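You operate a simulated robot arm through the tools that you are given. There is no shell and no other tool.

You are at the controls of a simulated robot arm. One attempt, no reset.

JOB
Change the letter board from joy to toy and tilt it up again.
Fine: lay it flat to swap; the new tile is in the round table drawer, the old one goes there; shut the drawer; leave the board's button and dial. Where these are worked on the way, their far stop is far enough and under half their travel is too little: letter board, round table drawer.

It is judged by the outcome, as a careful person would: the job done as asked, and still so three seconds after it is handed in. It fails if anything else is knocked over, pushed out of place, dropped, spilled or broken.

ROBOT AND FRAMES
A 6-joint arm with a fingered hand, fixed in place. Base frame: the origin is on the floor under the middle of its stand, x ahead of it, y to its left, z up. Lengths are in mm, angles in degrees, forces in N, time in s.
With the tool pointing down near the work surface it reaches from about 200 to 480 mm from the base axis. Its first joint turns from -166.0 to 166.0 degrees. Payload 2.3 kg.
Tool frame: the origin (TCP) lies between the finger pads and is the grasp point; the fingertips stand 22 mm ahead of it; z points along the fingers, y is the line along which they close. The gripper opens to 112 mm; its body begins 60 mm behind the TCP. The gripper is a hand of 3 fingers: y runs from the thumb to the fingers, the wrist lies at [0, 0, -218] in the tool frame.
Orientation is that of the tool frame in the base frame, as [roll, pitch, yaw] about the fixed x, y, z axes, in that order (R = Rz(yaw) Ry(pitch) Rx(roll)). With the fingers straight down and closing along the base's y, the tool's x points along the base's -x, its y along +y and its z along -z.

CONTROLS
- The arm moves only by the tool send_rows. Its argument "moves" is a list of rows, each a list of 6 numbers: the shift along the base's x, y, z in m, then the turn, a rotation vector about the base's x, y, z in degrees. In form: [[dx, dy, dz, ax, ay, az], ...]. A call has 1 to 20 rows; each row shifts and turns the commanded pose from where the row before left it. Each row takes 0.2 s and may step no farther than 50 mm and 8.6 degrees from the row before; otherwise, the whole call is refused. Where a pose cannot be reached the arm comes as near as it can. A force on the tool above 70 N (or 10 N above the force at the start of the call, whichever is more), or a blocked arm, ends the call early, and 0.2 s more pass. In this call time passes only in rows, and 0.2 s behind the last. It gives the time, the measured TCP pose, the force on the tool (base axes), the opening and the grip force at its end, in the units of the frame above (readings bear some noise), with the torque about the TCP (base axes, N m) and any sound that the robot's microphone picked up.
- Cameras (640 x 400 px; columns grow to the right, rows downward): "scene" is fixed at [50.6, 500.5, 1122.8]; the picture's right is [-0.78, -0.63, 0.00], its down [-0.33, 0.41, -0.85] and it looks along [0.53, -0.66, -0.52] (base axes); focal length 219 px, centre (320, 200). "wrist" rides on the gripper at [66, 3, -81] in the tool frame; the picture's right is [-0.05, 1.00, 0.00], its down [-0.77, -0.04, -0.64] and it looks along [-0.64, -0.03, 0.77] (tool axes); focal length 275 px, centre (320, 200). There is no depth. A picture from a camera that has moved, and an enlarged one, comes with that camera's place and axes in the base frame and with its lens.
- camera(camera): a new picture of that camera. No time passes.
- slide_trunk(by): slides the trunk up (or, below 0, down) by that many mm; the arm rides with it, the base frame stays. It gives what a move gives, with no picture.
- finger_targets(finger1, finger2, thumb_bend): sets how far each is bent, from 0 (flat) to 1 (curled in); at 0.3 the hand is open as for a grip, at 0.7 the pads meet at the TCP. One left out holds its place. A second passes; each finger stops where it meets its share of the squeeze, and holds until it gets a number again. It is the only way to open and close the hand. It gives what a move gives, with no picture; readings hold the bend of each and the force on the fingers (four entries, about 0 where the hand has none), thumb and palm.
- inspect(camera, box): a new picture of the part [left, top, right, bottom] of that camera's present view, enlarged. No time passes.
- close_job(): hands the job in; it is judged then, once.

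Nothing tells you positions but the pictures and the camera data. Unless the task says otherwise, let go and move clear before handing in.

The tools are called after ">>>" as name(argument=value, ...) on one line, values as JSON. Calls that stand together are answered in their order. send_rows: Moves the arm, as the interface text tells. Its arguments: {"type":"object","properties":{"moves":{"type":"array","items":{"type":"array","items":{"type":"number"}}}},"required":["moves"]} The other tools are called the same way: slide_trunk (by) moves the trunk up or down; finger_targets (finger1, finger2, thumb_bend) moves the fingers one by one; camera (camera) takes a picture; inspect (camera, box) takes an enlarged picture of a part of a camera's view; close_job () hands the job in.

At the start:

```text
time_s: 0.0
ee_pos: [358.8, -106.7, 1087.7]
tcp_rot: [-180.0, 0.1, 179.8]
contact_force: [0.4, -0.4, -0.6]
moment: [-0.02, -0.03, -0.04]
finger_gap: 111.8
gripper_force: 0.0
shape: jaw
bend: [0.3, 0.3, 0.3]
finger forces: [0.0, 0.0, 0.0, 0.0, 0.0, 0.0]
trunk travel left (down, up): [-362.0, 228.0]
```

scene: 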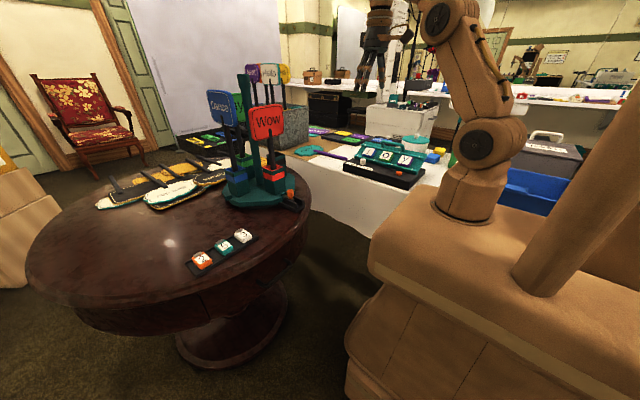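
wrist: 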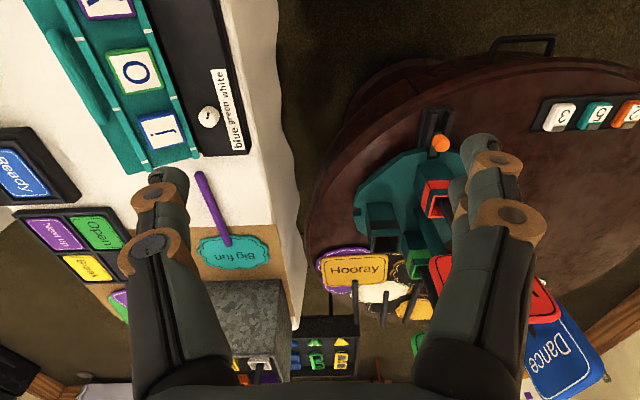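

I see a round table with a sign holder and a small row of tiles, and a white table with the teal letter board reading "joy". I'll look closer at both before moving.

>>> inspect(camera="scene", box=[320, 120, 480, 220])

>>> inspect(camera="scene", box=[160, 160, 320, 280])

>>> inspect(camera="wrist", box=[0, 0, 300, 190])

>>> inspect(camera="wrist", box=[300, 0, 640, 220])

```text
4.00 times, centred on (400, 170) of scene
camera zoom: at [50.6, 500.5, 1122.8], right [-0.78, -0.63, 0.0], down [-0.33, 0.41, -0.85], along [0.53, -0.66, -0.52], focal length 875 px, centre (0, 320)
```

zoom: 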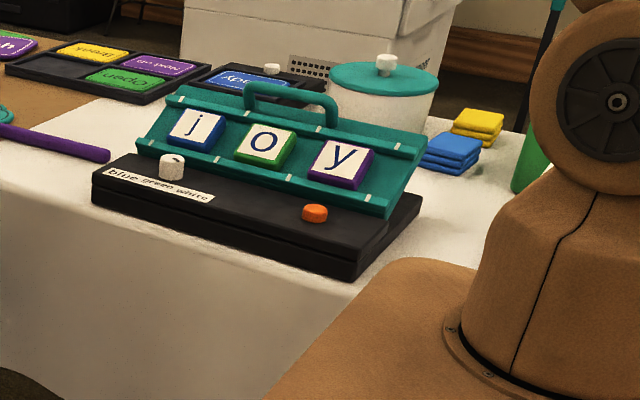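

```text
3.33 times, centred on (240, 220) of scene
camera zoom: at [50.6, 500.5, 1122.8], right [-0.78, -0.63, 0.0], down [-0.33, 0.41, -0.85], along [0.53, -0.66, -0.52], focal length 729 px, centre (587, 133)
```

zoom: 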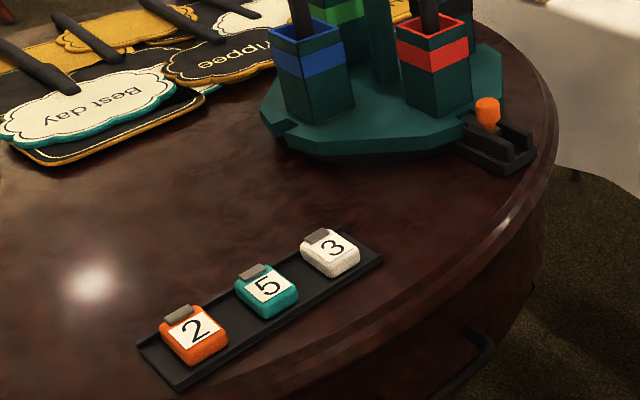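

```text
2.11 times, centred on (150, 95) of wrist
camera zoom: at [291.5, -103.4, 1166.0], right [0.05, 1.0, 0.0], down [0.77, -0.04, 0.64], along [0.64, -0.03, -0.77], focal length 580 px, centre (678, 421)
```

zoom: 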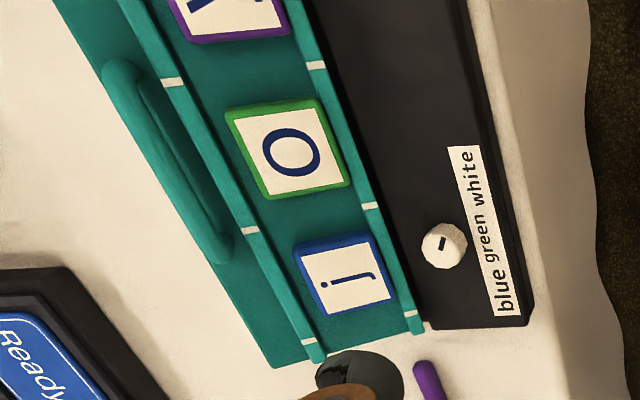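

```text
1.82 times, centred on (470, 110) of wrist
camera zoom: at [291.5, -103.4, 1166.0], right [0.05, 1.0, 0.0], down [0.77, -0.04, 0.64], along [0.64, -0.03, -0.77], focal length 500 px, centre (47, 364)
```

zoom: 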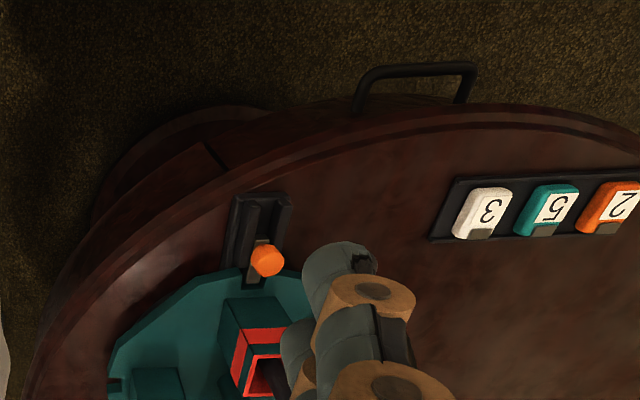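

The board row runs along the base x (j farthest out, near x=450, y=-334, z=807), and the drawer handle is on the robot-facing side of the round table, about (395, 219, 645). I'll swing the wrist camera towards the board for a better look.

>>> send_rows(moves=[[-0.012, -0.018, 0, 0, 0, -7.4], [-0.012, -0.018, 0, 0, 0, -7.4], [-0.012, -0.018, 0, 0, 0, -7.4], [-0.012, -0.018, 0, 0, 0, -7.4], [-0.012, -0.018, 0, 0, 0, -7.4]])

>>> camera(camera="wrist")

>>> camera(camera="scene")

```text
time_s: 1.2
ee_pos: [300.1, -197.6, 1085.5]
tcp_rot: [179.9, 0.1, 142.8]
contact_force: [0.5, 0.0, -0.5]
moment: [0.0, -0.01, -0.02]
finger_gap: 111.9
gripper_force: 0.0
shape: jaw
bend: [0.3, 0.3, 0.3]
finger forces: [0.1, 0.0, 0.1, 0.0, 0.0, 0.0]
trunk travel left (down, up): [-362.0, 228.0]
```

```text
taken
camera wrist: at [247.6, -155.0, 1164.3], right [0.64, 0.77, 0.0], down [0.59, -0.49, 0.64], along [0.49, -0.41, -0.77], focal length 275 px, centre (320, 200)
```

wrist: 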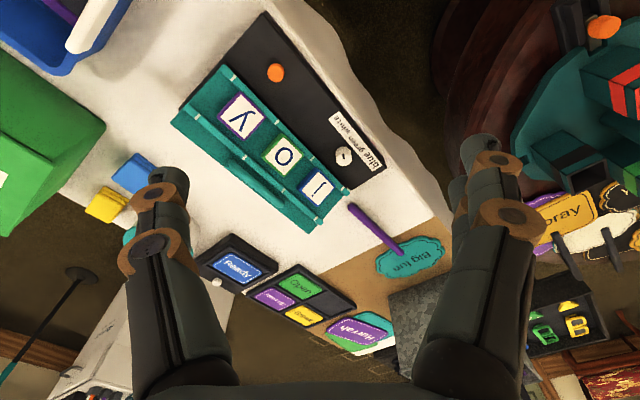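

```text
taken
```

scene: 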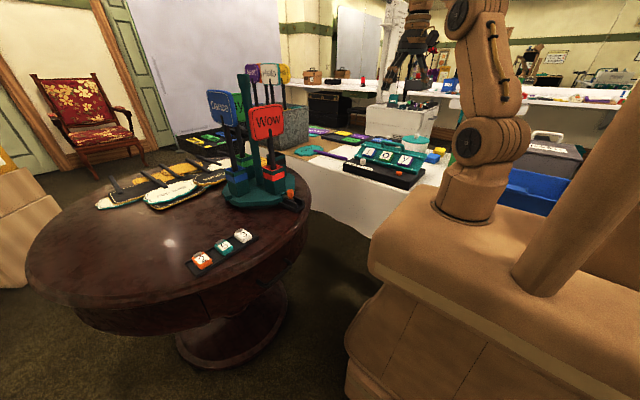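

>>> inspect(camera="wrist", box=[160, 0, 400, 150])

>>> inspect(camera="wrist", box=[160, 90, 400, 240])

```text
2.67 times, centred on (280, 75) of wrist
camera zoom: at [247.6, -155.0, 1164.3], right [0.64, 0.77, 0.0], down [0.59, -0.49, 0.64], along [0.49, -0.41, -0.77], focal length 734 px, centre (427, 533)
```

zoom: 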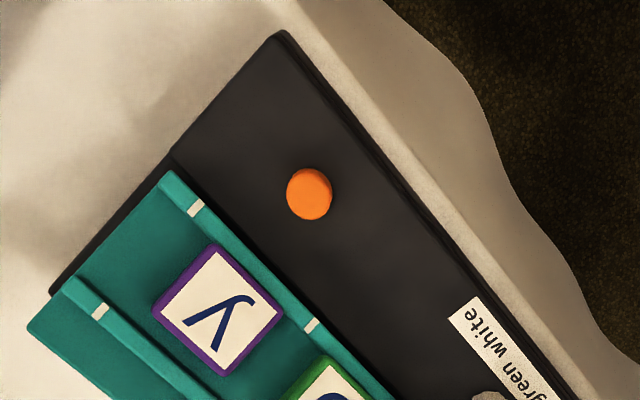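

```text
2.67 times, centred on (280, 165) of wrist
camera zoom: at [247.6, -155.0, 1164.3], right [0.64, 0.77, 0.0], down [0.59, -0.49, 0.64], along [0.49, -0.41, -0.77], focal length 734 px, centre (427, 293)
```

zoom: 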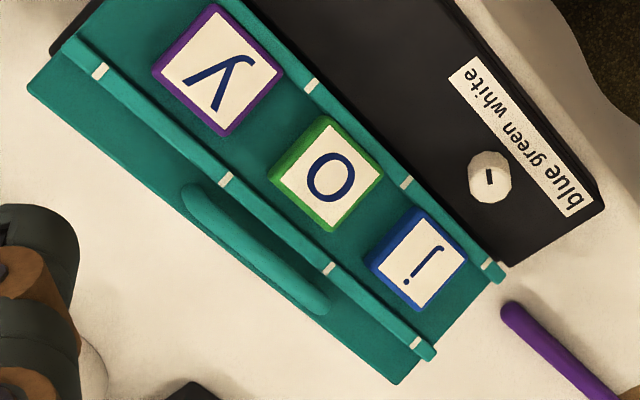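

The letter tiles sit around x=453/374/296, y=-334, z=808 on a panel tilted about 30° and hinged at its front edge. I'll swing back over the gap between the tables, facing the drawer, then lower the trunk.

>>> send_rows(moves=[[0, 0.03, 0, 0, 0, 8], [0, 0.03, 0, 0, 0, 8], [0, 0.03, 0, 0, 0, 8], [0, 0.03, 0, 0, 0, 8], [0, 0.03, 0, 0, 0, 8], [0, 0.03, 0, 0, 0, 8], [0, 0.03, 0, 0, 0, 8], [-0.02, 0.02, 0, 0, 0, 8]])

>>> camera(camera="wrist")

```text
time_s: 3.0
ee_pos: [279.4, 32.7, 1089.0]
tcp_rot: [-180.0, 0.0, -153.0]
contact_force: [-0.2, 0.0, 1.0]
moment: [-0.01, 0.0, -0.01]
finger_gap: 112.0
gripper_force: 0.1
shape: jaw
bend: [0.3, 0.3, 0.3]
finger forces: [0.0, 0.0, 0.0, 0.0, 0.0, 0.1]
trunk travel left (down, up): [-362.0, 228.0]
```

```text
taken
camera wrist: at [216.8, 6.0, 1166.9], right [-0.41, 0.91, 0.0], down [0.7, 0.32, 0.64], along [0.58, 0.26, -0.77], focal length 275 px, centre (320, 200)
```

wrist: 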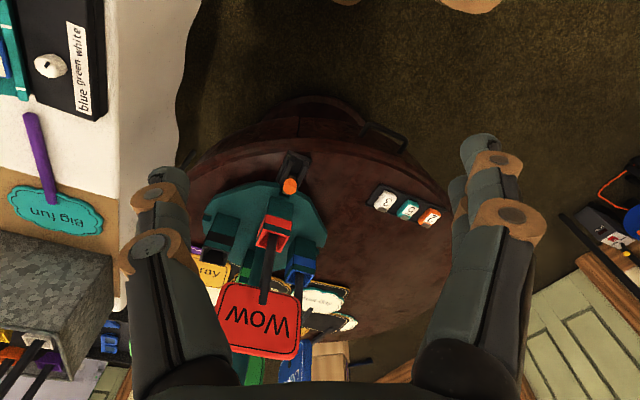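

The view is clear: table, drawer handle at the near rim, and number tiles to the side. Nothing is under the hand here, so I'll lower the trunk by 200 mm.

>>> slide_trunk(by=-200)

>>> camera(camera="wrist")

>>> camera(camera="scene")

```text
time_s: 5.2
ee_pos: [278.8, 31.6, 888.6]
tcp_rot: [-180.0, 0.2, -153.1]
contact_force: [0.0, -0.5, -0.4]
moment: [-0.01, 0.03, 0.03]
finger_gap: 111.8
gripper_force: 0.1
shape: jaw
bend: [0.3, 0.3, 0.3]
finger forces: [0.0, 0.0, 0.1, 0.0, 0.1, 0.0]
trunk travel left (down, up): [-162.0, 428.0]
```

```text
taken
camera wrist: at [217.5, 5.7, 966.8], right [-0.41, 0.91, 0.0], down [0.7, 0.32, 0.64], along [0.58, 0.26, -0.77], focal length 275 px, centre (320, 200)
```

wrist: 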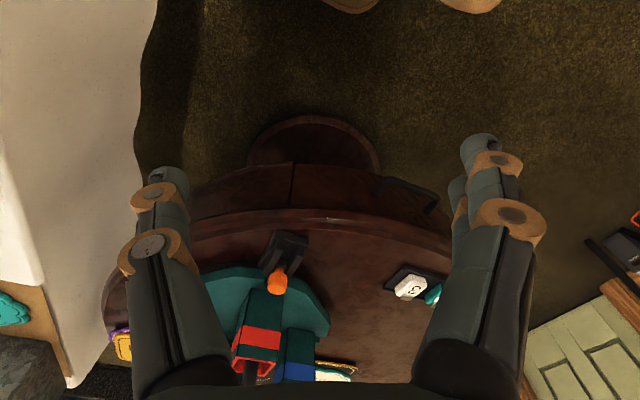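

```text
taken
```

scene: 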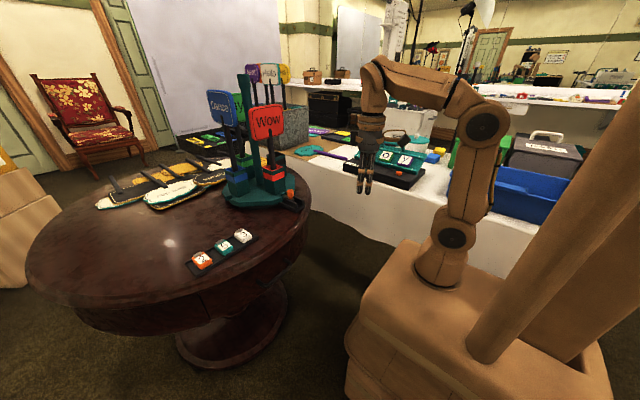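

The carriage rode down cleanly. I'll move in so the wrist camera looks straight at the drawer handle.

>>> send_rows(moves=[[0.005, 0.017, -0.01, 0, 0, 8.25], [0.005, 0.017, -0.01, 0, 0, 8.25], [0.005, 0.017, -0.01, 0, 0, 8.25], [0.005, 0.017, -0.01, 0, 0, 8.25]])

>>> camera(camera="wrist")

```text
time_s: 6.2
ee_pos: [300.0, 99.5, 847.2]
tcp_rot: [180.0, 0.0, -119.9]
contact_force: [-1.2, -0.4, 0.1]
moment: [0.01, -0.02, -0.02]
finger_gap: 111.8
gripper_force: 0.0
shape: jaw
bend: [0.3, 0.3, 0.3]
finger forces: [0.0, 0.0, 0.0, 0.1, 0.1, 0.0]
trunk travel left (down, up): [-162.0, 428.0]
```

```text
taken
camera wrist: at [262.2, 45.1, 926.2], right [-0.84, 0.54, 0.0], down [0.42, 0.65, 0.64], along [0.34, 0.54, -0.77], focal length 275 px, centre (320, 200)
```

wrist: 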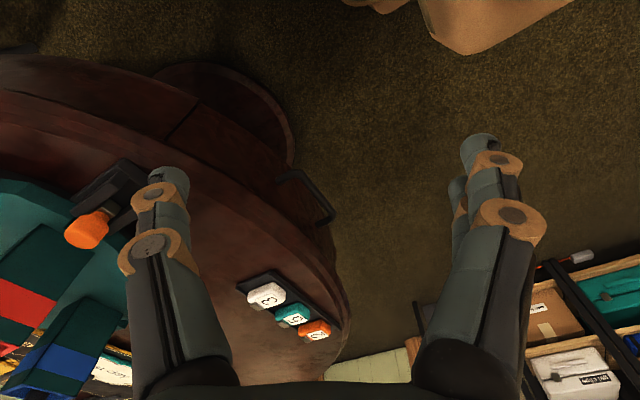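

>>> inspect(camera="wrist", box=[140, 50, 380, 200])

>>> inspect(camera="scene", box=[180, 190, 340, 290])

```text
2.67 times, centred on (260, 125) of wrist
camera zoom: at [262.2, 45.1, 926.2], right [-0.84, 0.54, 0.0], down [0.42, 0.65, 0.64], along [0.34, 0.54, -0.77], focal length 734 px, centre (480, 400)
```

zoom: 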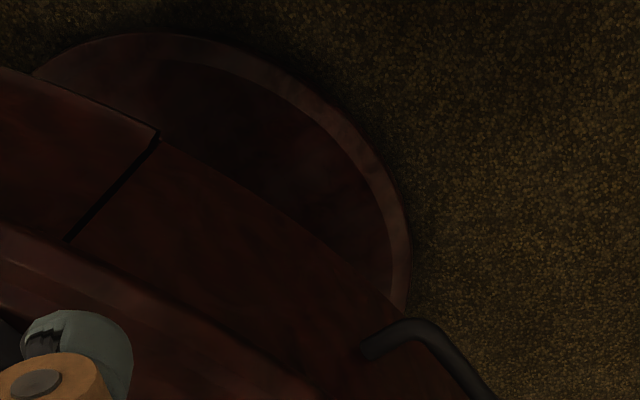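

```text
4.00 times, centred on (260, 240) of scene
camera zoom: at [50.6, 500.5, 1122.8], right [-0.78, -0.63, 0.0], down [-0.33, 0.41, -0.85], along [0.53, -0.66, -0.52], focal length 875 px, centre (560, 40)
```

zoom: 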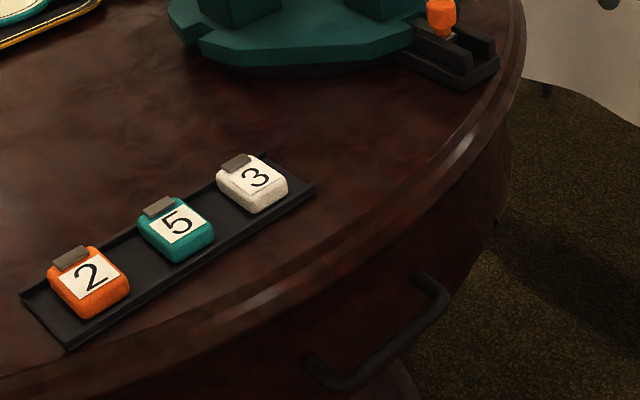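

The handle bar seems to run along y from about (396, 206, 620) to (399, 299, 616), so the drawer pulls toward -x; the table rim overhangs the gap. I'll check the pedestal's extent and the hand's look before approaching.

>>> inspect(camera="scene", box=[220, 200, 460, 350])

>>> inspect(camera="scene", box=[300, 60, 540, 210])

```text
2.67 times, centred on (340, 275) of scene
camera zoom: at [50.6, 500.5, 1122.8], right [-0.78, -0.63, 0.0], down [-0.33, 0.41, -0.85], along [0.53, -0.66, -0.52], focal length 584 px, centre (267, 0)
```

zoom: 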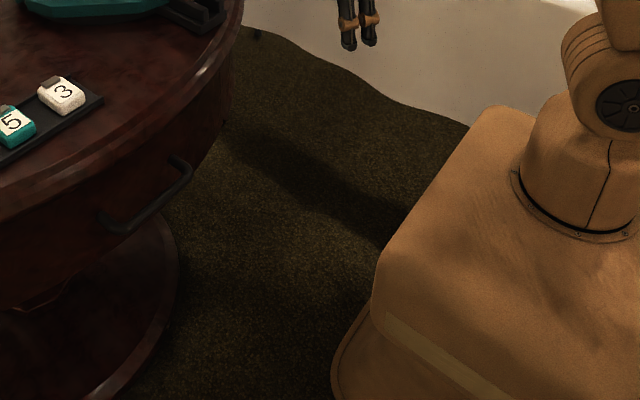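

```text
2.67 times, centred on (420, 135) of scene
camera zoom: at [50.6, 500.5, 1122.8], right [-0.78, -0.63, 0.0], down [-0.33, 0.41, -0.85], along [0.53, -0.66, -0.52], focal length 584 px, centre (53, 373)
```

zoom: 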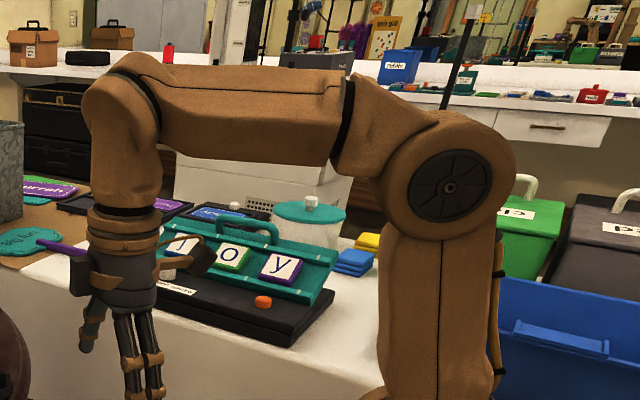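

The pedestal's top sits near z≈670 with its front around x≈155, so I'll take the trunk to its lowest so that it stays below the open drawer, lifting the hand first.

>>> send_rows(moves=[[-0.01, 0, 0.04, 0, 0, 7.5], [-0.01, 0, 0.04, 0, 0, 7.5], [-0.01, 0, 0.04, 0, 0, 7.5], [0, 0, 0, 0, 0, 7.5]])

>>> slide_trunk(by=-160)

>>> camera(camera="scene")

>>> camera(camera="wrist")

```text
time_s: 7.2
ee_pos: [209.0, 162.6, 872.2]
tcp_rot: [-179.9, 0.1, -90.1]
contact_force: [0.3, 0.0, -0.1]
moment: [0.0, -0.02, 0.0]
finger_gap: 112.0
gripper_force: 0.0
shape: jaw
bend: [0.3, 0.3, 0.3]
finger forces: [0.0, 0.1, 0.0, 0.0, 0.0, 0.0]
out of reach, approached as far as the arm can: row 1, 2, 3, 4
trunk travel left (down, up): [-162.0, 428.0]
```

```text
time_s: 9.0
ee_pos: [208.6, 163.0, 712.2]
tcp_rot: [-179.8, 0.0, -90.2]
contact_force: [0.4, -0.6, -0.8]
moment: [0.01, 0.0, 0.01]
finger_gap: 112.0
gripper_force: 0.0
shape: jaw
bend: [0.3, 0.3, 0.3]
finger forces: [0.1, 0.0, 0.0, 0.0, 0.0, 0.1]
trunk travel left (down, up): [-2.0, 588.0]
```

```text
taken
```

scene: 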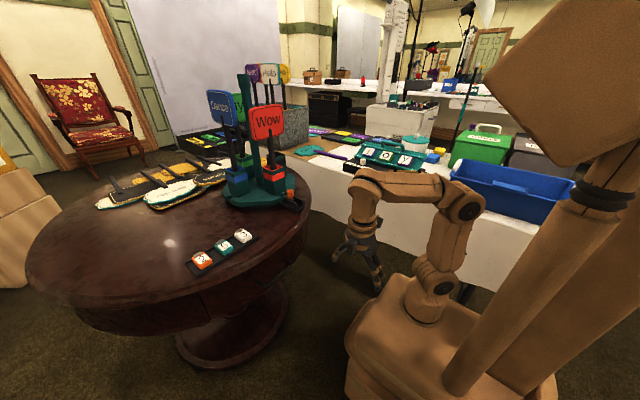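

```text
taken
camera wrist: at [204.7, 96.8, 790.6], right [-1.0, 0.05, 0.0], down [0.04, 0.77, 0.64], along [0.03, 0.64, -0.77], focal length 275 px, centre (320, 200)
```

wrist: 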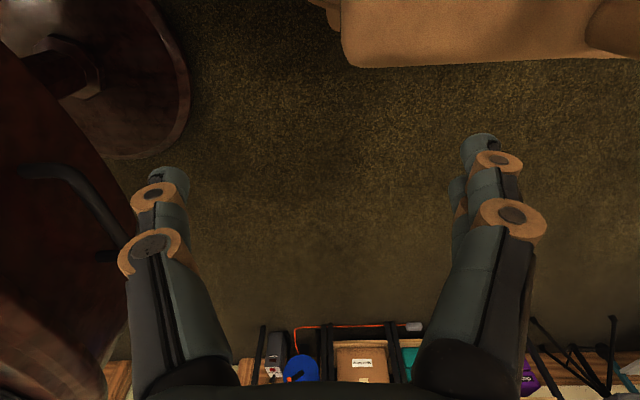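

The trunk is at its lowest and the hand is now above the gap between pedestal and table. I'll look closely at the handle in this view.

>>> inspect(camera="wrist", box=[0, 120, 192, 240])

>>> inspect(camera="scene", box=[240, 190, 480, 340])

```text
3.33 times, centred on (96, 180) of wrist
camera zoom: at [204.7, 96.8, 790.6], right [-1.0, 0.05, 0.0], down [0.04, 0.77, 0.64], along [0.03, 0.64, -0.77], focal length 918 px, centre (1067, 267)
```

zoom: 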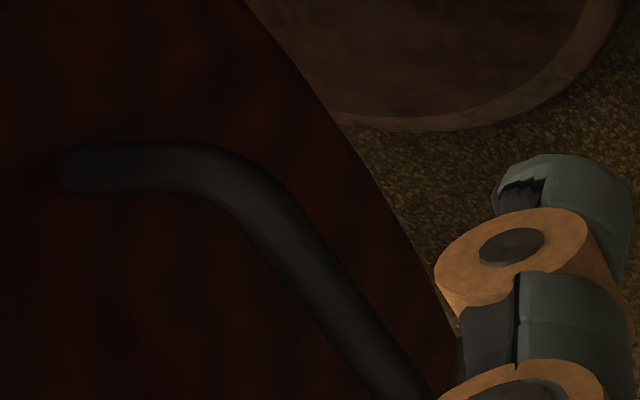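

```text
2.67 times, centred on (360, 265) of scene
camera zoom: at [50.6, 500.5, 1122.8], right [-0.78, -0.63, 0.0], down [-0.33, 0.41, -0.85], along [0.53, -0.66, -0.52], focal length 584 px, centre (213, 27)
```

zoom: 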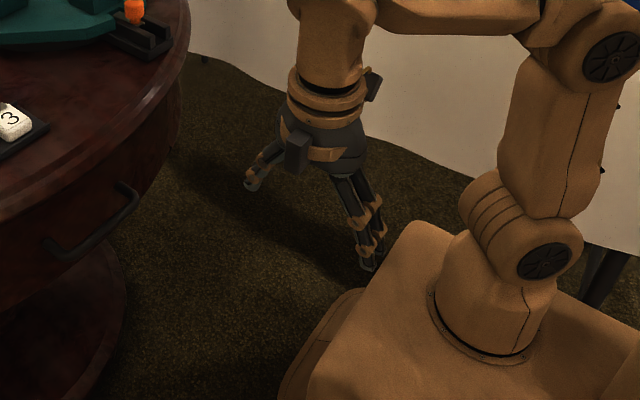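

The bar is at about x=397 with roughly 27 mm of clearance to the drawer front, below an overhanging rim, so a 45° forward-tilted hand with the thumb hooked behind the bar looks best. I'll first test the arm's freedom here with a small move, since the last rows were reported out of reach.

>>> send_rows(moves=[[0.02, 0.01, 0, 0, 0, 0], [0.02, 0.01, 0, 0, -6, 0]])

```text
time_s: 9.6
ee_pos: [246.5, 186.4, 708.6]
tcp_rot: [-173.9, 0.1, -90.2]
contact_force: [1.2, 0.1, 0.3]
moment: [-0.02, -0.02, -0.01]
finger_gap: 111.7
gripper_force: 0.1
shape: jaw
bend: [0.3, 0.3, 0.3]
finger forces: [0.0, 0.1, 0.1, 0.1, 0.0, 0.0]
out of reach, approached as far as the arm can: row 1
trunk travel left (down, up): [-2.0, 588.0]
```

Works with tilt. I'll curl the thumb to its hooking position now, keeping the two fingers open, then tilt into the pre-approach pose.

>>> finger_targets(finger1=0.3, finger2=0.3, thumb_bend=0.65)

>>> camera(camera="wrist")

>>> inspect(camera="scene", box=[280, 180, 440, 280])

```text
time_s: 10.6
ee_pos: [245.4, 184.9, 708.1]
tcp_rot: [-174.0, 0.1, -90.2]
contact_force: [-0.4, 0.4, -0.2]
moment: [-0.02, -0.01, 0.02]
finger_gap: 62.9
gripper_force: 0.0
shape: fingers
bend: [0.3, 0.3, 0.65]
finger forces: [0.0, 0.0, 0.0, 0.0, 0.0, 0.0]
trunk travel left (down, up): [-2.0, 588.0]
```

```text
taken
camera wrist: at [233.0, 119.5, 786.3], right [-0.99, 0.05, -0.11], down [-0.03, 0.77, 0.64], along [0.11, 0.64, -0.76], focal length 275 px, centre (320, 200)
```

wrist: 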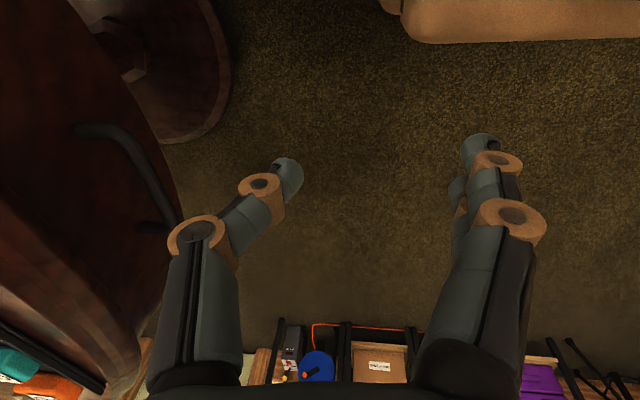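

```text
4.00 times, centred on (360, 230) of scene
camera zoom: at [50.6, 500.5, 1122.8], right [-0.78, -0.63, 0.0], down [-0.33, 0.41, -0.85], along [0.53, -0.66, -0.52], focal length 875 px, centre (160, 80)
```

zoom: 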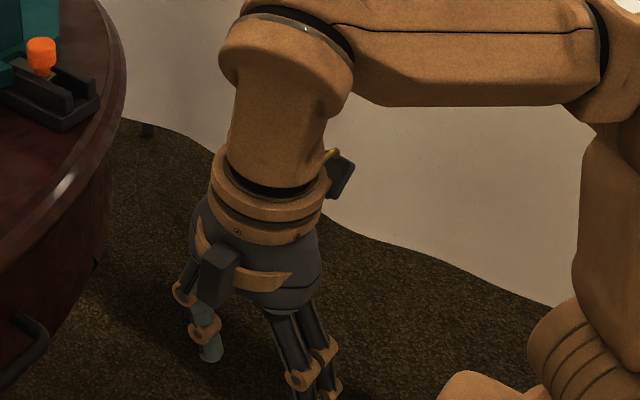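

The bent thumb makes a hook whose tip segment will be nearly vertical with the hand tilted 45°. I'll zoom in on the rim and handle to judge clearances.

>>> inspect(camera="wrist", box=[0, 100, 320, 300])

>>> inspect(camera="wrist", box=[0, 200, 160, 300])

```text
2.00 times, centred on (160, 200) of wrist
camera zoom: at [233.0, 119.5, 786.3], right [-0.99, 0.05, -0.11], down [-0.03, 0.77, 0.64], along [0.11, 0.64, -0.76], focal length 551 px, centre (640, 200)
```

zoom: 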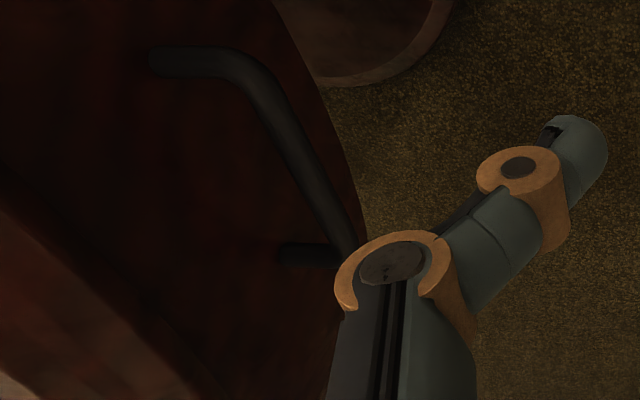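

```text
4.00 times, centred on (80, 250) of wrist
camera zoom: at [233.0, 119.5, 786.3], right [-0.99, 0.05, -0.11], down [-0.03, 0.77, 0.64], along [0.11, 0.64, -0.76], focal length 1101 px, centre (1280, 0)
```

zoom: 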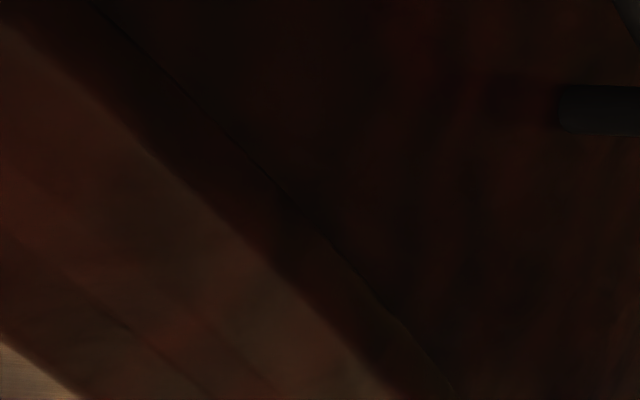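

Rim underside is only a few cm above the bar, so the thumb must go in at a slant. I'll tilt the hand to 45° at a stand-off point in front of the handle.

>>> send_rows(moves=[[0.014, 0.0134, 0.002, 0, -7.8, 0], [0.014, 0.0134, 0.002, 0, -7.8, 0], [0.014, 0.0134, 0.002, 0, -7.8, 0], [0.014, 0.0134, 0.002, 0, -7.8, 0], [0.014, 0.0134, 0.002, 0, -7.8, 0]])

>>> finger_targets(thumb_bend=0.5)

>>> camera(camera="wrist")

>>> camera(camera="scene")

```text
time_s: 11.8
ee_pos: [316.6, 253.1, 718.1]
tcp_rot: [-134.8, 0.2, -90.1]
contact_force: [0.0, 0.2, -0.2]
moment: [0.0, -0.01, 0.03]
finger_gap: 62.6
gripper_force: 0.1
shape: fingers
bend: [0.3, 0.3, 0.65]
finger forces: [0.0, 0.0, 0.0, 0.1, 0.0, 0.0]
trunk travel left (down, up): [-2.0, 588.0]
```

```text
time_s: 12.8
ee_pos: [316.3, 254.3, 717.4]
tcp_rot: [-134.9, 0.1, -90.1]
contact_force: [-1.5, 0.6, -0.3]
moment: [0.03, 0.0, -0.03]
finger_gap: 83.5
gripper_force: 0.1
shape: fingers
bend: [0.3, 0.3, 0.5]
finger forces: [0.0, 0.0, 0.1, 0.1, 0.0, 0.1]
trunk travel left (down, up): [-2.0, 588.0]
```

```text
taken
camera wrist: at [255.8, 187.1, 770.3], right [-0.71, 0.05, -0.71], down [-0.42, 0.77, 0.48], along [0.57, 0.64, -0.52], focal length 275 px, centre (320, 200)
```

wrist: 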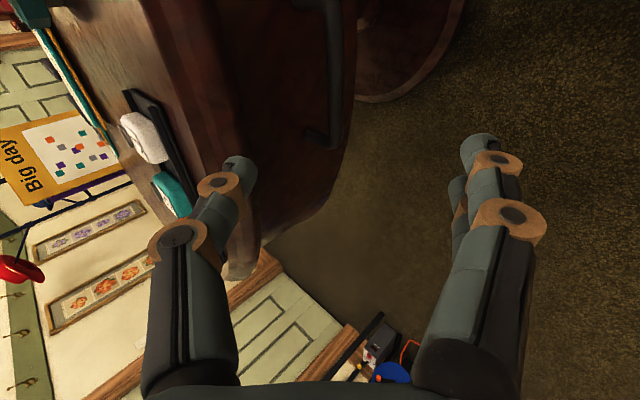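

```text
taken
```

scene: 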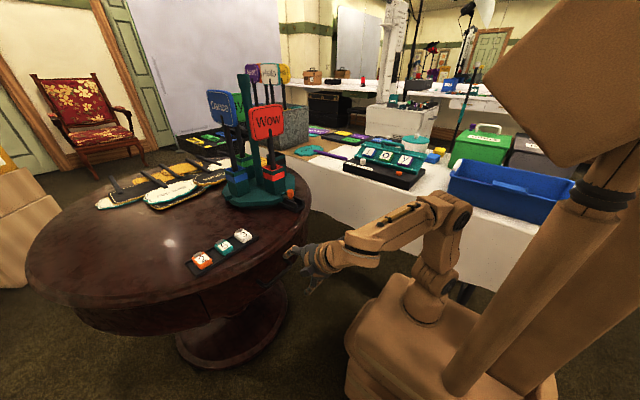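

Good view: the handle bar runs along the camera's vertical. I'll enlarge it to measure the gap and rim.

>>> inspect(camera="wrist", box=[160, 0, 400, 150])

>>> inspect(camera="wrist", box=[100, 120, 420, 320])

```text
2.67 times, centred on (280, 75) of wrist
camera zoom: at [255.8, 187.1, 770.3], right [-0.71, 0.05, -0.71], down [-0.42, 0.77, 0.48], along [0.57, 0.64, -0.52], focal length 734 px, centre (427, 533)
```

zoom: 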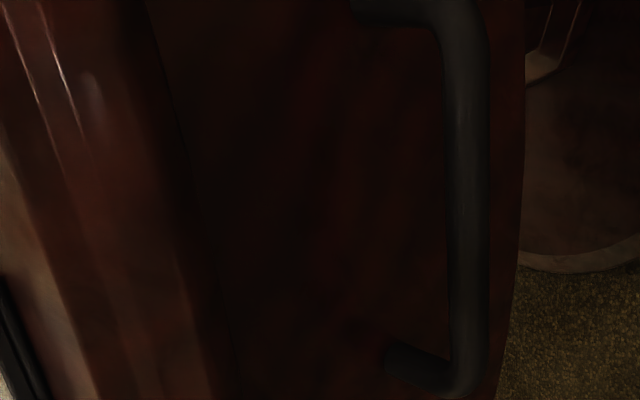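

```text
2.00 times, centred on (260, 220) of wrist
camera zoom: at [255.8, 187.1, 770.3], right [-0.71, 0.05, -0.71], down [-0.42, 0.77, 0.48], along [0.57, 0.64, -0.52], focal length 551 px, centre (440, 160)
```

zoom: 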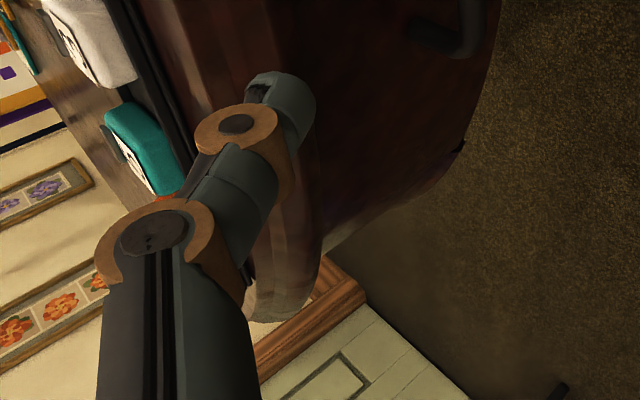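

The bar is centred near (398, 251, 620) and the drawer face near x=431. I'll move to a stand-off 85 mm back along the hand's axis, lined up for inserting the thumb behind the bar.

>>> send_rows(moves=[[0.003, -0.0014, -0.024, 0, 0, 0], [0.003, -0.0014, -0.0235, 0, 0, 0]])

>>> camera(camera="wrist")

>>> inspect(camera="wrist", box=[140, 60, 380, 210])

```text
time_s: 13.4
ee_pos: [322.7, 249.5, 670.5]
tcp_rot: [-134.8, 0.2, -90.0]
contact_force: [-0.1, 0.1, -0.6]
moment: [0.02, 0.0, 0.0]
finger_gap: 83.4
gripper_force: 0.2
shape: fingers
bend: [0.3, 0.3, 0.5]
finger forces: [0.1, 0.0, 0.0, 0.1, 0.0, 0.0]
trunk travel left (down, up): [-2.0, 588.0]
```

```text
taken
camera wrist: at [262.0, 183.3, 722.5], right [-0.7, 0.05, -0.71], down [-0.42, 0.77, 0.48], along [0.57, 0.64, -0.52], focal length 275 px, centre (320, 200)
```

wrist: 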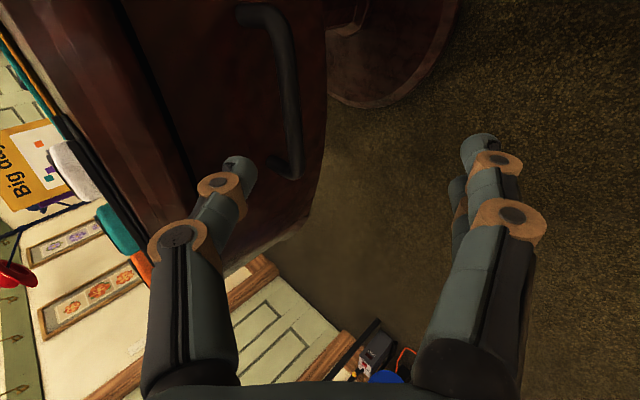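

```text
2.67 times, centred on (260, 135) of wrist
camera zoom: at [262.0, 183.3, 722.5], right [-0.7, 0.05, -0.71], down [-0.42, 0.77, 0.48], along [0.57, 0.64, -0.52], focal length 734 px, centre (480, 373)
```

zoom: 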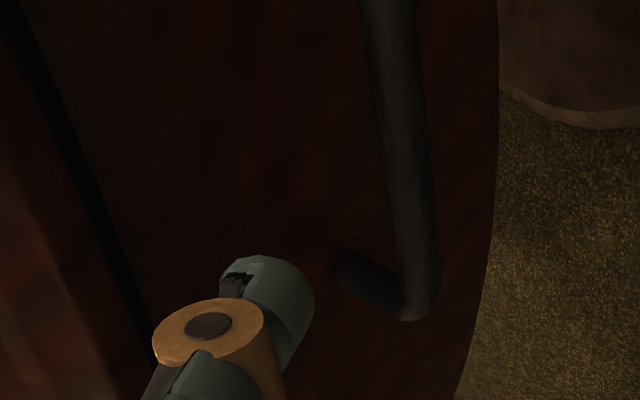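

Two views agree on the bar at (398, 620), and the thumb should pass about 5 mm behind it. I'll advance 65 mm along the hand axis and check.

>>> send_rows(moves=[[0.0115, 0.0005, -0.0115, 0, 0, 0], [0.0115, 0.0005, -0.0115, 0, 0, 0], [0.0115, 0.0005, -0.0115, 0, 0, 0], [0.0115, 0.0005, -0.0115, 0, 0, 0]])

>>> camera(camera="wrist")

>>> inspect(camera="wrist", box=[100, 80, 340, 230])

>>> inspect(camera="scene", box=[220, 200, 380, 300])

```text
time_s: 14.4
ee_pos: [368.1, 252.5, 623.8]
tcp_rot: [-134.9, 0.3, -90.0]
contact_force: [-0.6, 0.3, 0.1]
moment: [0.01, 0.03, 0.01]
finger_gap: 83.4
gripper_force: 0.0
shape: fingers
bend: [0.3, 0.3, 0.5]
finger forces: [0.0, 0.0, 0.1, 0.0, 0.1, 0.1]
trunk travel left (down, up): [-2.0, 588.0]
```

```text
taken
camera wrist: at [308.0, 186.6, 676.0], right [-0.71, 0.05, -0.71], down [-0.42, 0.77, 0.48], along [0.57, 0.64, -0.52], focal length 275 px, centre (320, 200)
```

wrist: 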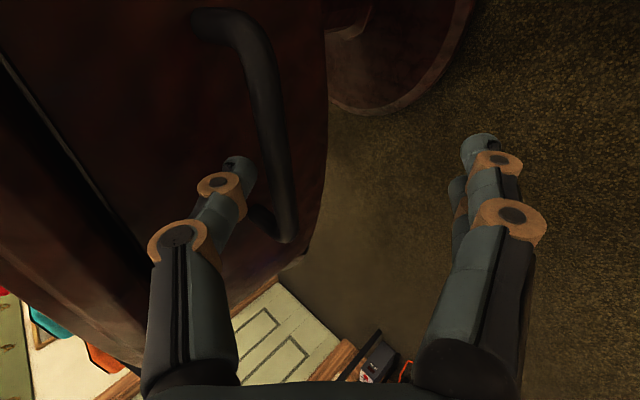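

```text
2.67 times, centred on (220, 155) of wrist
camera zoom: at [308.0, 186.6, 676.0], right [-0.71, 0.05, -0.71], down [-0.42, 0.77, 0.48], along [0.57, 0.64, -0.52], focal length 734 px, centre (587, 320)
```

zoom: 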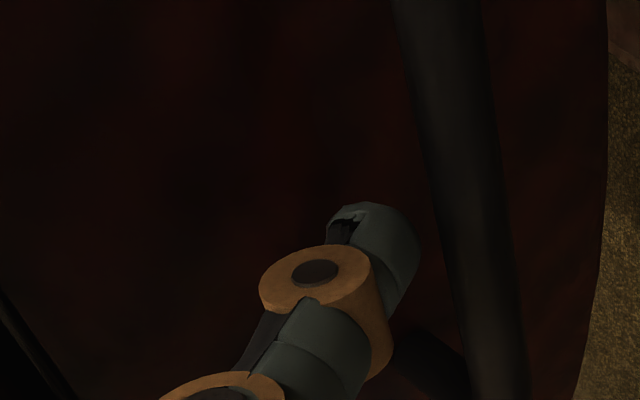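

```text
4.00 times, centred on (300, 250) of scene
camera zoom: at [50.6, 500.5, 1122.8], right [-0.78, -0.63, 0.0], down [-0.33, 0.41, -0.85], along [0.53, -0.66, -0.52], focal length 875 px, centre (400, 0)
```

zoom: 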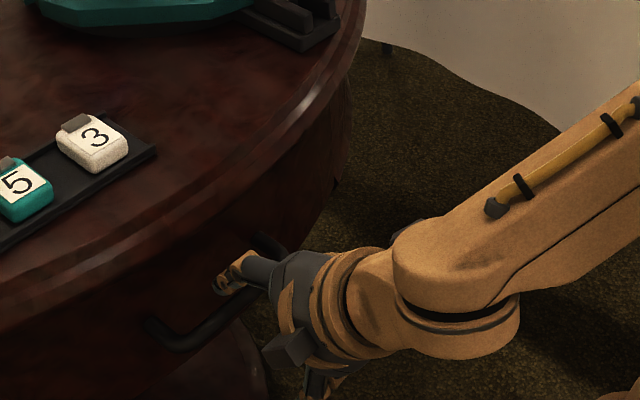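

The thumb tip is just short of the bar with visible clearance on the correct (inner) side. I'll advance the last 20 mm gently.

>>> send_rows(moves=[[0.0047, 0, -0.0047, 0, 0, 0], [0.0047, 0, -0.0047, 0, 0, 0], [0.0047, 0, -0.0047, 0, 0, 0]])

>>> inspect(camera="wrist", box=[100, 80, 340, 230])

>>> camera(camera="wrist")

```text
time_s: 15.2
ee_pos: [380.8, 253.0, 610.2]
tcp_rot: [-134.9, 0.1, -89.9]
contact_force: [0.3, -0.2, 0.5]
moment: [-0.01, -0.02, 0.0]
finger_gap: 83.3
gripper_force: 0.0
shape: fingers
bend: [0.3, 0.3, 0.5]
finger forces: [0.0, 0.0, 0.0, 0.1, 0.1, 0.1]
trunk travel left (down, up): [-2.0, 588.0]
```

```text
2.67 times, centred on (220, 155) of wrist
camera zoom: at [321.4, 186.0, 662.5], right [-0.7, 0.05, -0.71], down [-0.42, 0.77, 0.48], along [0.57, 0.64, -0.52], focal length 734 px, centre (587, 320)
```

zoom: 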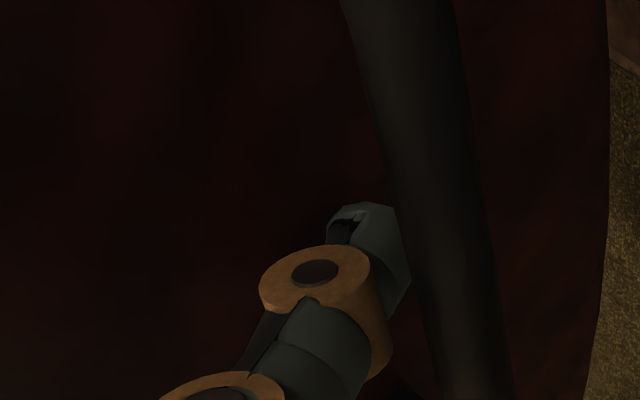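

```text
taken
camera wrist: at [321.4, 186.0, 662.5], right [-0.7, 0.05, -0.71], down [-0.42, 0.77, 0.48], along [0.57, 0.64, -0.52], focal length 275 px, centre (320, 200)
```

wrist: 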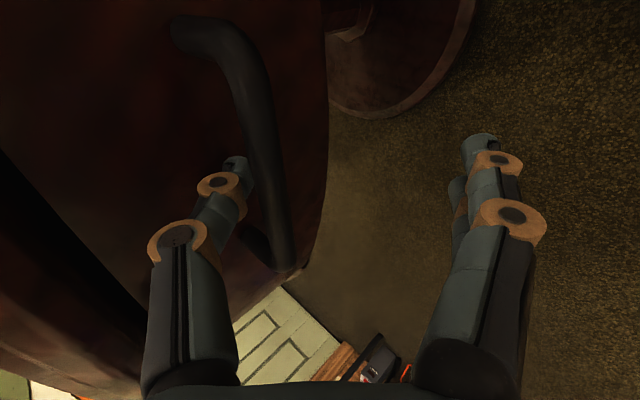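

The thumb tip is now behind the bar (bar occludes it). I'll close the hand on the bar.

>>> finger_targets(finger1=0.82, finger2=0.82, thumb_bend=0.62)

>>> camera(camera="wrist")

```text
time_s: 16.2
ee_pos: [382.9, 251.7, 609.5]
tcp_rot: [-135.0, 0.0, -90.1]
contact_force: [0.3, -0.1, -5.4]
moment: [0.04, 0.02, 0.0]
finger_gap: 6.5
gripper_force: 3.1
shape: fingers
bend: [0.8, 0.8, 0.62]
finger forces: [2.8, 2.8, 0.0, 0.1, 0.0, 0.0]
trunk travel left (down, up): [-2.0, 588.0]
```

```text
taken
camera wrist: at [321.6, 186.0, 662.0], right [-0.71, 0.05, -0.71], down [-0.42, 0.77, 0.48], along [0.57, 0.64, -0.52], focal length 275 px, centre (320, 200)
```

wrist: 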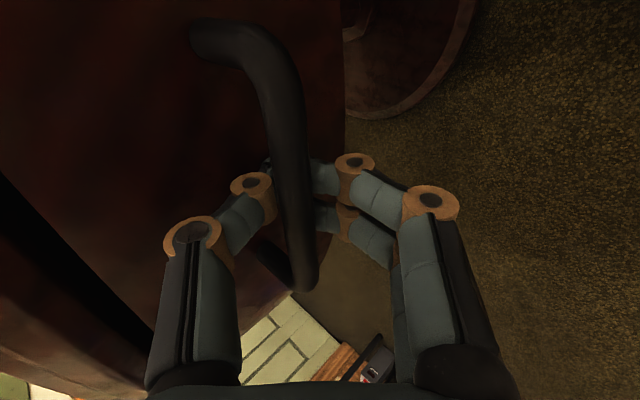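

The bar is caged between thumb and fingers and the drawer already shifted slightly. I'll pull straight back along -x.

>>> send_rows(moves=[[-0.015, 0, 0, 0, 0, 0], [-0.015, 0, 0, 0, 0, 0], [-0.015, 0, 0, 0, 0, 0], [-0.015, 0, 0, 0, 0, 0]])

>>> camera(camera="wrist")

>>> camera(camera="scene")

```text
time_s: 17.2
ee_pos: [320.9, 250.3, 609.8]
tcp_rot: [-134.9, 0.2, -90.0]
contact_force: [-0.3, 1.1, -3.4]
moment: [0.01, 0.02, 0.0]
finger_gap: 6.7
gripper_force: 1.5
shape: fingers
bend: [0.81, 0.81, 0.62]
finger forces: [1.5, 1.7, 0.1, 0.1, 0.0, 0.0]
trunk travel left (down, up): [-2.0, 588.0]
```

```text
taken
camera wrist: at [260.9, 184.4, 661.5], right [-0.71, 0.05, -0.71], down [-0.42, 0.77, 0.48], along [0.57, 0.64, -0.52], focal length 275 px, centre (320, 200)
```

wrist: 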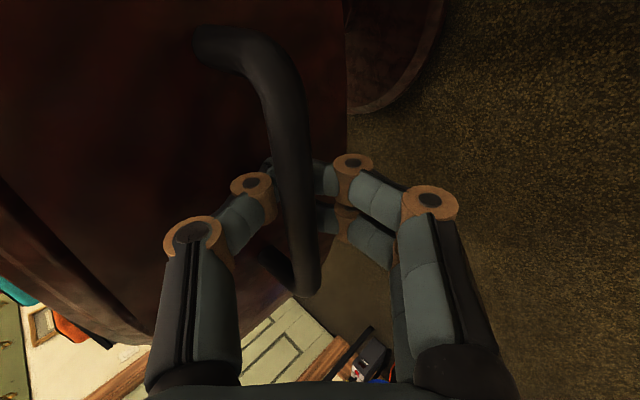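

```text
taken
```

scene: 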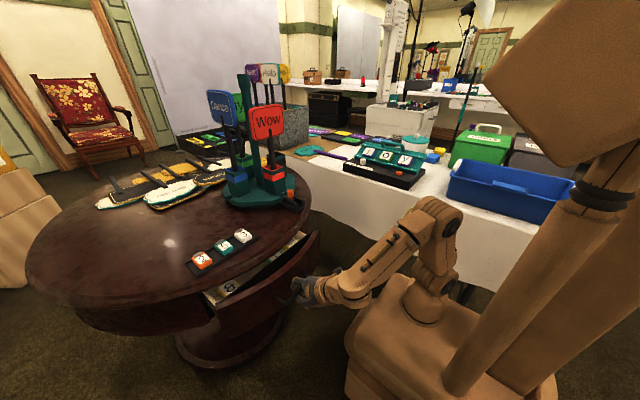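

The drawer is opening nicely. Continuing the pull in steps.

>>> send_rows(moves=[[-0.015, 0, 0, 0, 0, 0], [-0.015, 0, 0, 0, 0, 0], [-0.015, 0, 0, 0, 0, 0], [-0.015, 0, 0, 0, 0, 0]])

>>> inspect(camera="scene", box=[160, 190, 400, 340])

```text
time_s: 18.2
ee_pos: [262.5, 251.2, 607.3]
tcp_rot: [-134.9, 0.2, -90.2]
contact_force: [-0.6, -1.3, -2.8]
moment: [-0.01, 0.02, -0.04]
finger_gap: 6.1
gripper_force: 1.4
shape: fingers
bend: [0.81, 0.81, 0.62]
finger forces: [1.0, 1.0, 0.0, 0.0, 0.1, 0.0]
trunk travel left (down, up): [-2.0, 588.0]
```

```text
2.67 times, centred on (280, 265) of scene
camera zoom: at [50.6, 500.5, 1122.8], right [-0.78, -0.63, 0.0], down [-0.33, 0.41, -0.85], along [0.53, -0.66, -0.52], focal length 584 px, centre (427, 27)
```

zoom: 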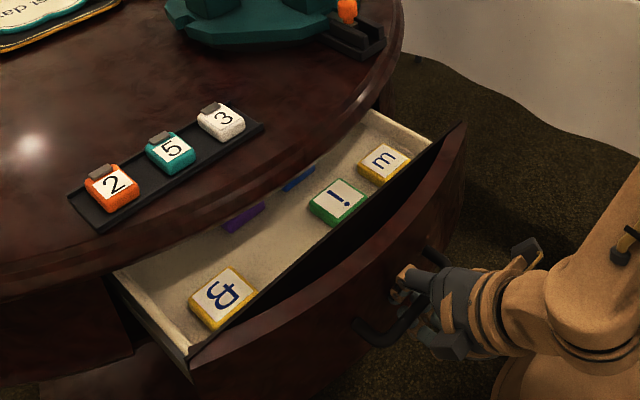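

Inside there are several letter tiles. I'll keep pulling to bring the rest into view, watching the arm's clearance.

>>> send_rows(moves=[[-0.015, 0, 0, 0, 0, 0], [-0.015, 0, 0, 0, 0, 0]])

>>> camera(camera="scene")

>>> inspect(camera="scene", box=[160, 190, 400, 340])

```text
time_s: 18.8
ee_pos: [232.5, 251.8, 607.7]
tcp_rot: [-134.9, 0.0, -90.1]
contact_force: [-0.6, 0.1, -1.9]
moment: [-0.01, -0.03, -0.02]
finger_gap: 6.1
gripper_force: 1.8
shape: fingers
bend: [0.81, 0.81, 0.62]
finger forces: [1.2, 1.2, 0.1, 0.1, 0.6, 0.1]
trunk travel left (down, up): [-2.0, 588.0]
```

```text
taken
```

scene: 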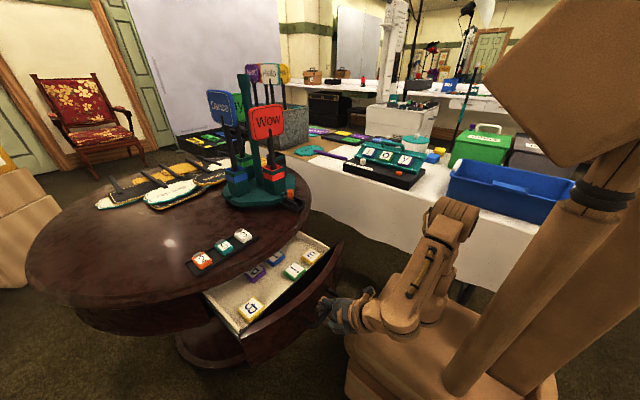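

```text
2.67 times, centred on (280, 265) of scene
camera zoom: at [50.6, 500.5, 1122.8], right [-0.78, -0.63, 0.0], down [-0.33, 0.41, -0.85], along [0.53, -0.66, -0.52], focal length 584 px, centre (427, 27)
```

zoom: 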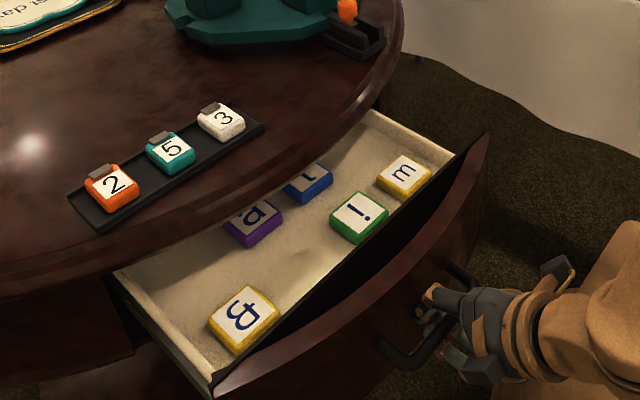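

A blue tile (likely the "t") and a purple one are emerging. Pulling farther, gently.

>>> send_rows(moves=[[-0.012, 0, 0, 0, 0, 0], [-0.012, 0, 0, 0, 0, 0]])

>>> camera(camera="scene")

>>> inspect(camera="scene", box=[220, 190, 460, 340])

```text
time_s: 19.4
ee_pos: [208.4, 252.5, 609.6]
tcp_rot: [-135.0, 0.2, -90.1]
contact_force: [0.1, 0.9, -4.1]
moment: [-0.01, 0.0, 0.01]
finger_gap: 5.7
gripper_force: 2.2
shape: fingers
bend: [0.81, 0.81, 0.62]
finger forces: [2.0, 1.9, 0.0, 0.1, 0.6, 0.0]
trunk travel left (down, up): [-2.0, 588.0]
```

```text
taken
```

scene: 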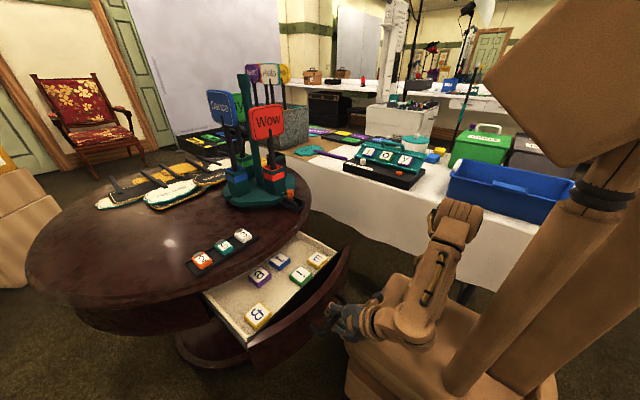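

```text
2.67 times, centred on (340, 265) of scene
camera zoom: at [50.6, 500.5, 1122.8], right [-0.78, -0.63, 0.0], down [-0.33, 0.41, -0.85], along [0.53, -0.66, -0.52], focal length 584 px, centre (267, 27)
```

zoom: 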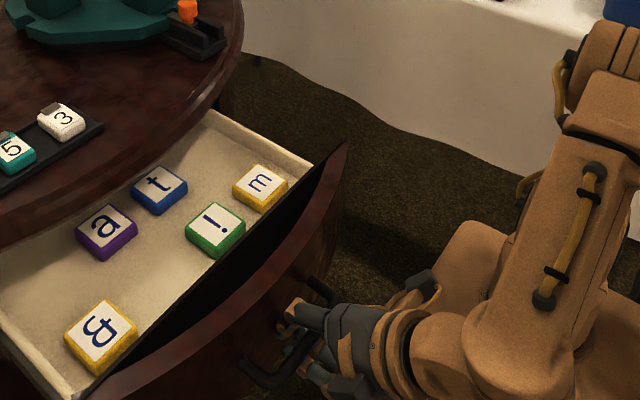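

The blue tile in the drawer is the "t", still partly under the tabletop. I'll keep pulling a bit more to see where the far stop is.

>>> send_rows(moves=[[-0.01, 0, 0, 0, 0, 0], [-0.01, 0, 0, 0, 0, 0]])

>>> inspect(camera="scene", box=[220, 190, 460, 340])

>>> camera(camera="wrist")

```text
time_s: 20.0
ee_pos: [187.2, 251.6, 608.1]
tcp_rot: [-134.8, 0.1, -90.2]
contact_force: [-0.3, -1.1, -2.4]
moment: [0.05, 0.0, -0.01]
finger_gap: 5.6
gripper_force: 2.1
shape: fingers
bend: [0.81, 0.81, 0.62]
finger forces: [1.5, 1.4, 0.0, 0.0, 0.6, 0.0]
trunk travel left (down, up): [-2.0, 588.0]
```

```text
2.67 times, centred on (340, 265) of scene
camera zoom: at [50.6, 500.5, 1122.8], right [-0.78, -0.63, 0.0], down [-0.33, 0.41, -0.85], along [0.53, -0.66, -0.52], focal length 584 px, centre (267, 27)
```

zoom: 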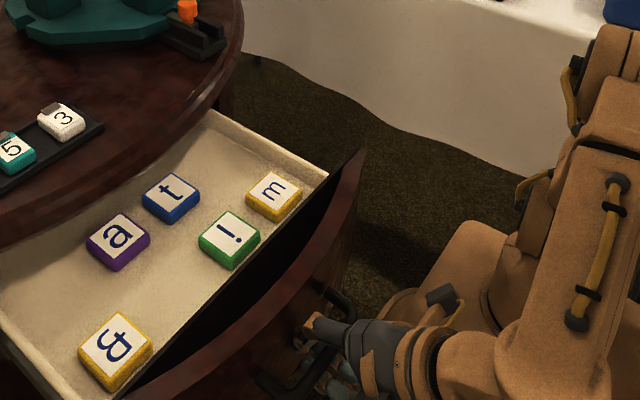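

```text
taken
camera wrist: at [127.6, 186.4, 661.8], right [-0.71, 0.05, -0.71], down [-0.42, 0.77, 0.48], along [0.57, 0.64, -0.52], focal length 275 px, centre (320, 200)
```

wrist: 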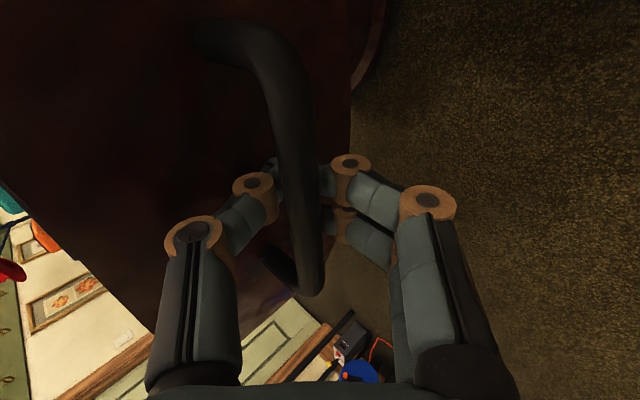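

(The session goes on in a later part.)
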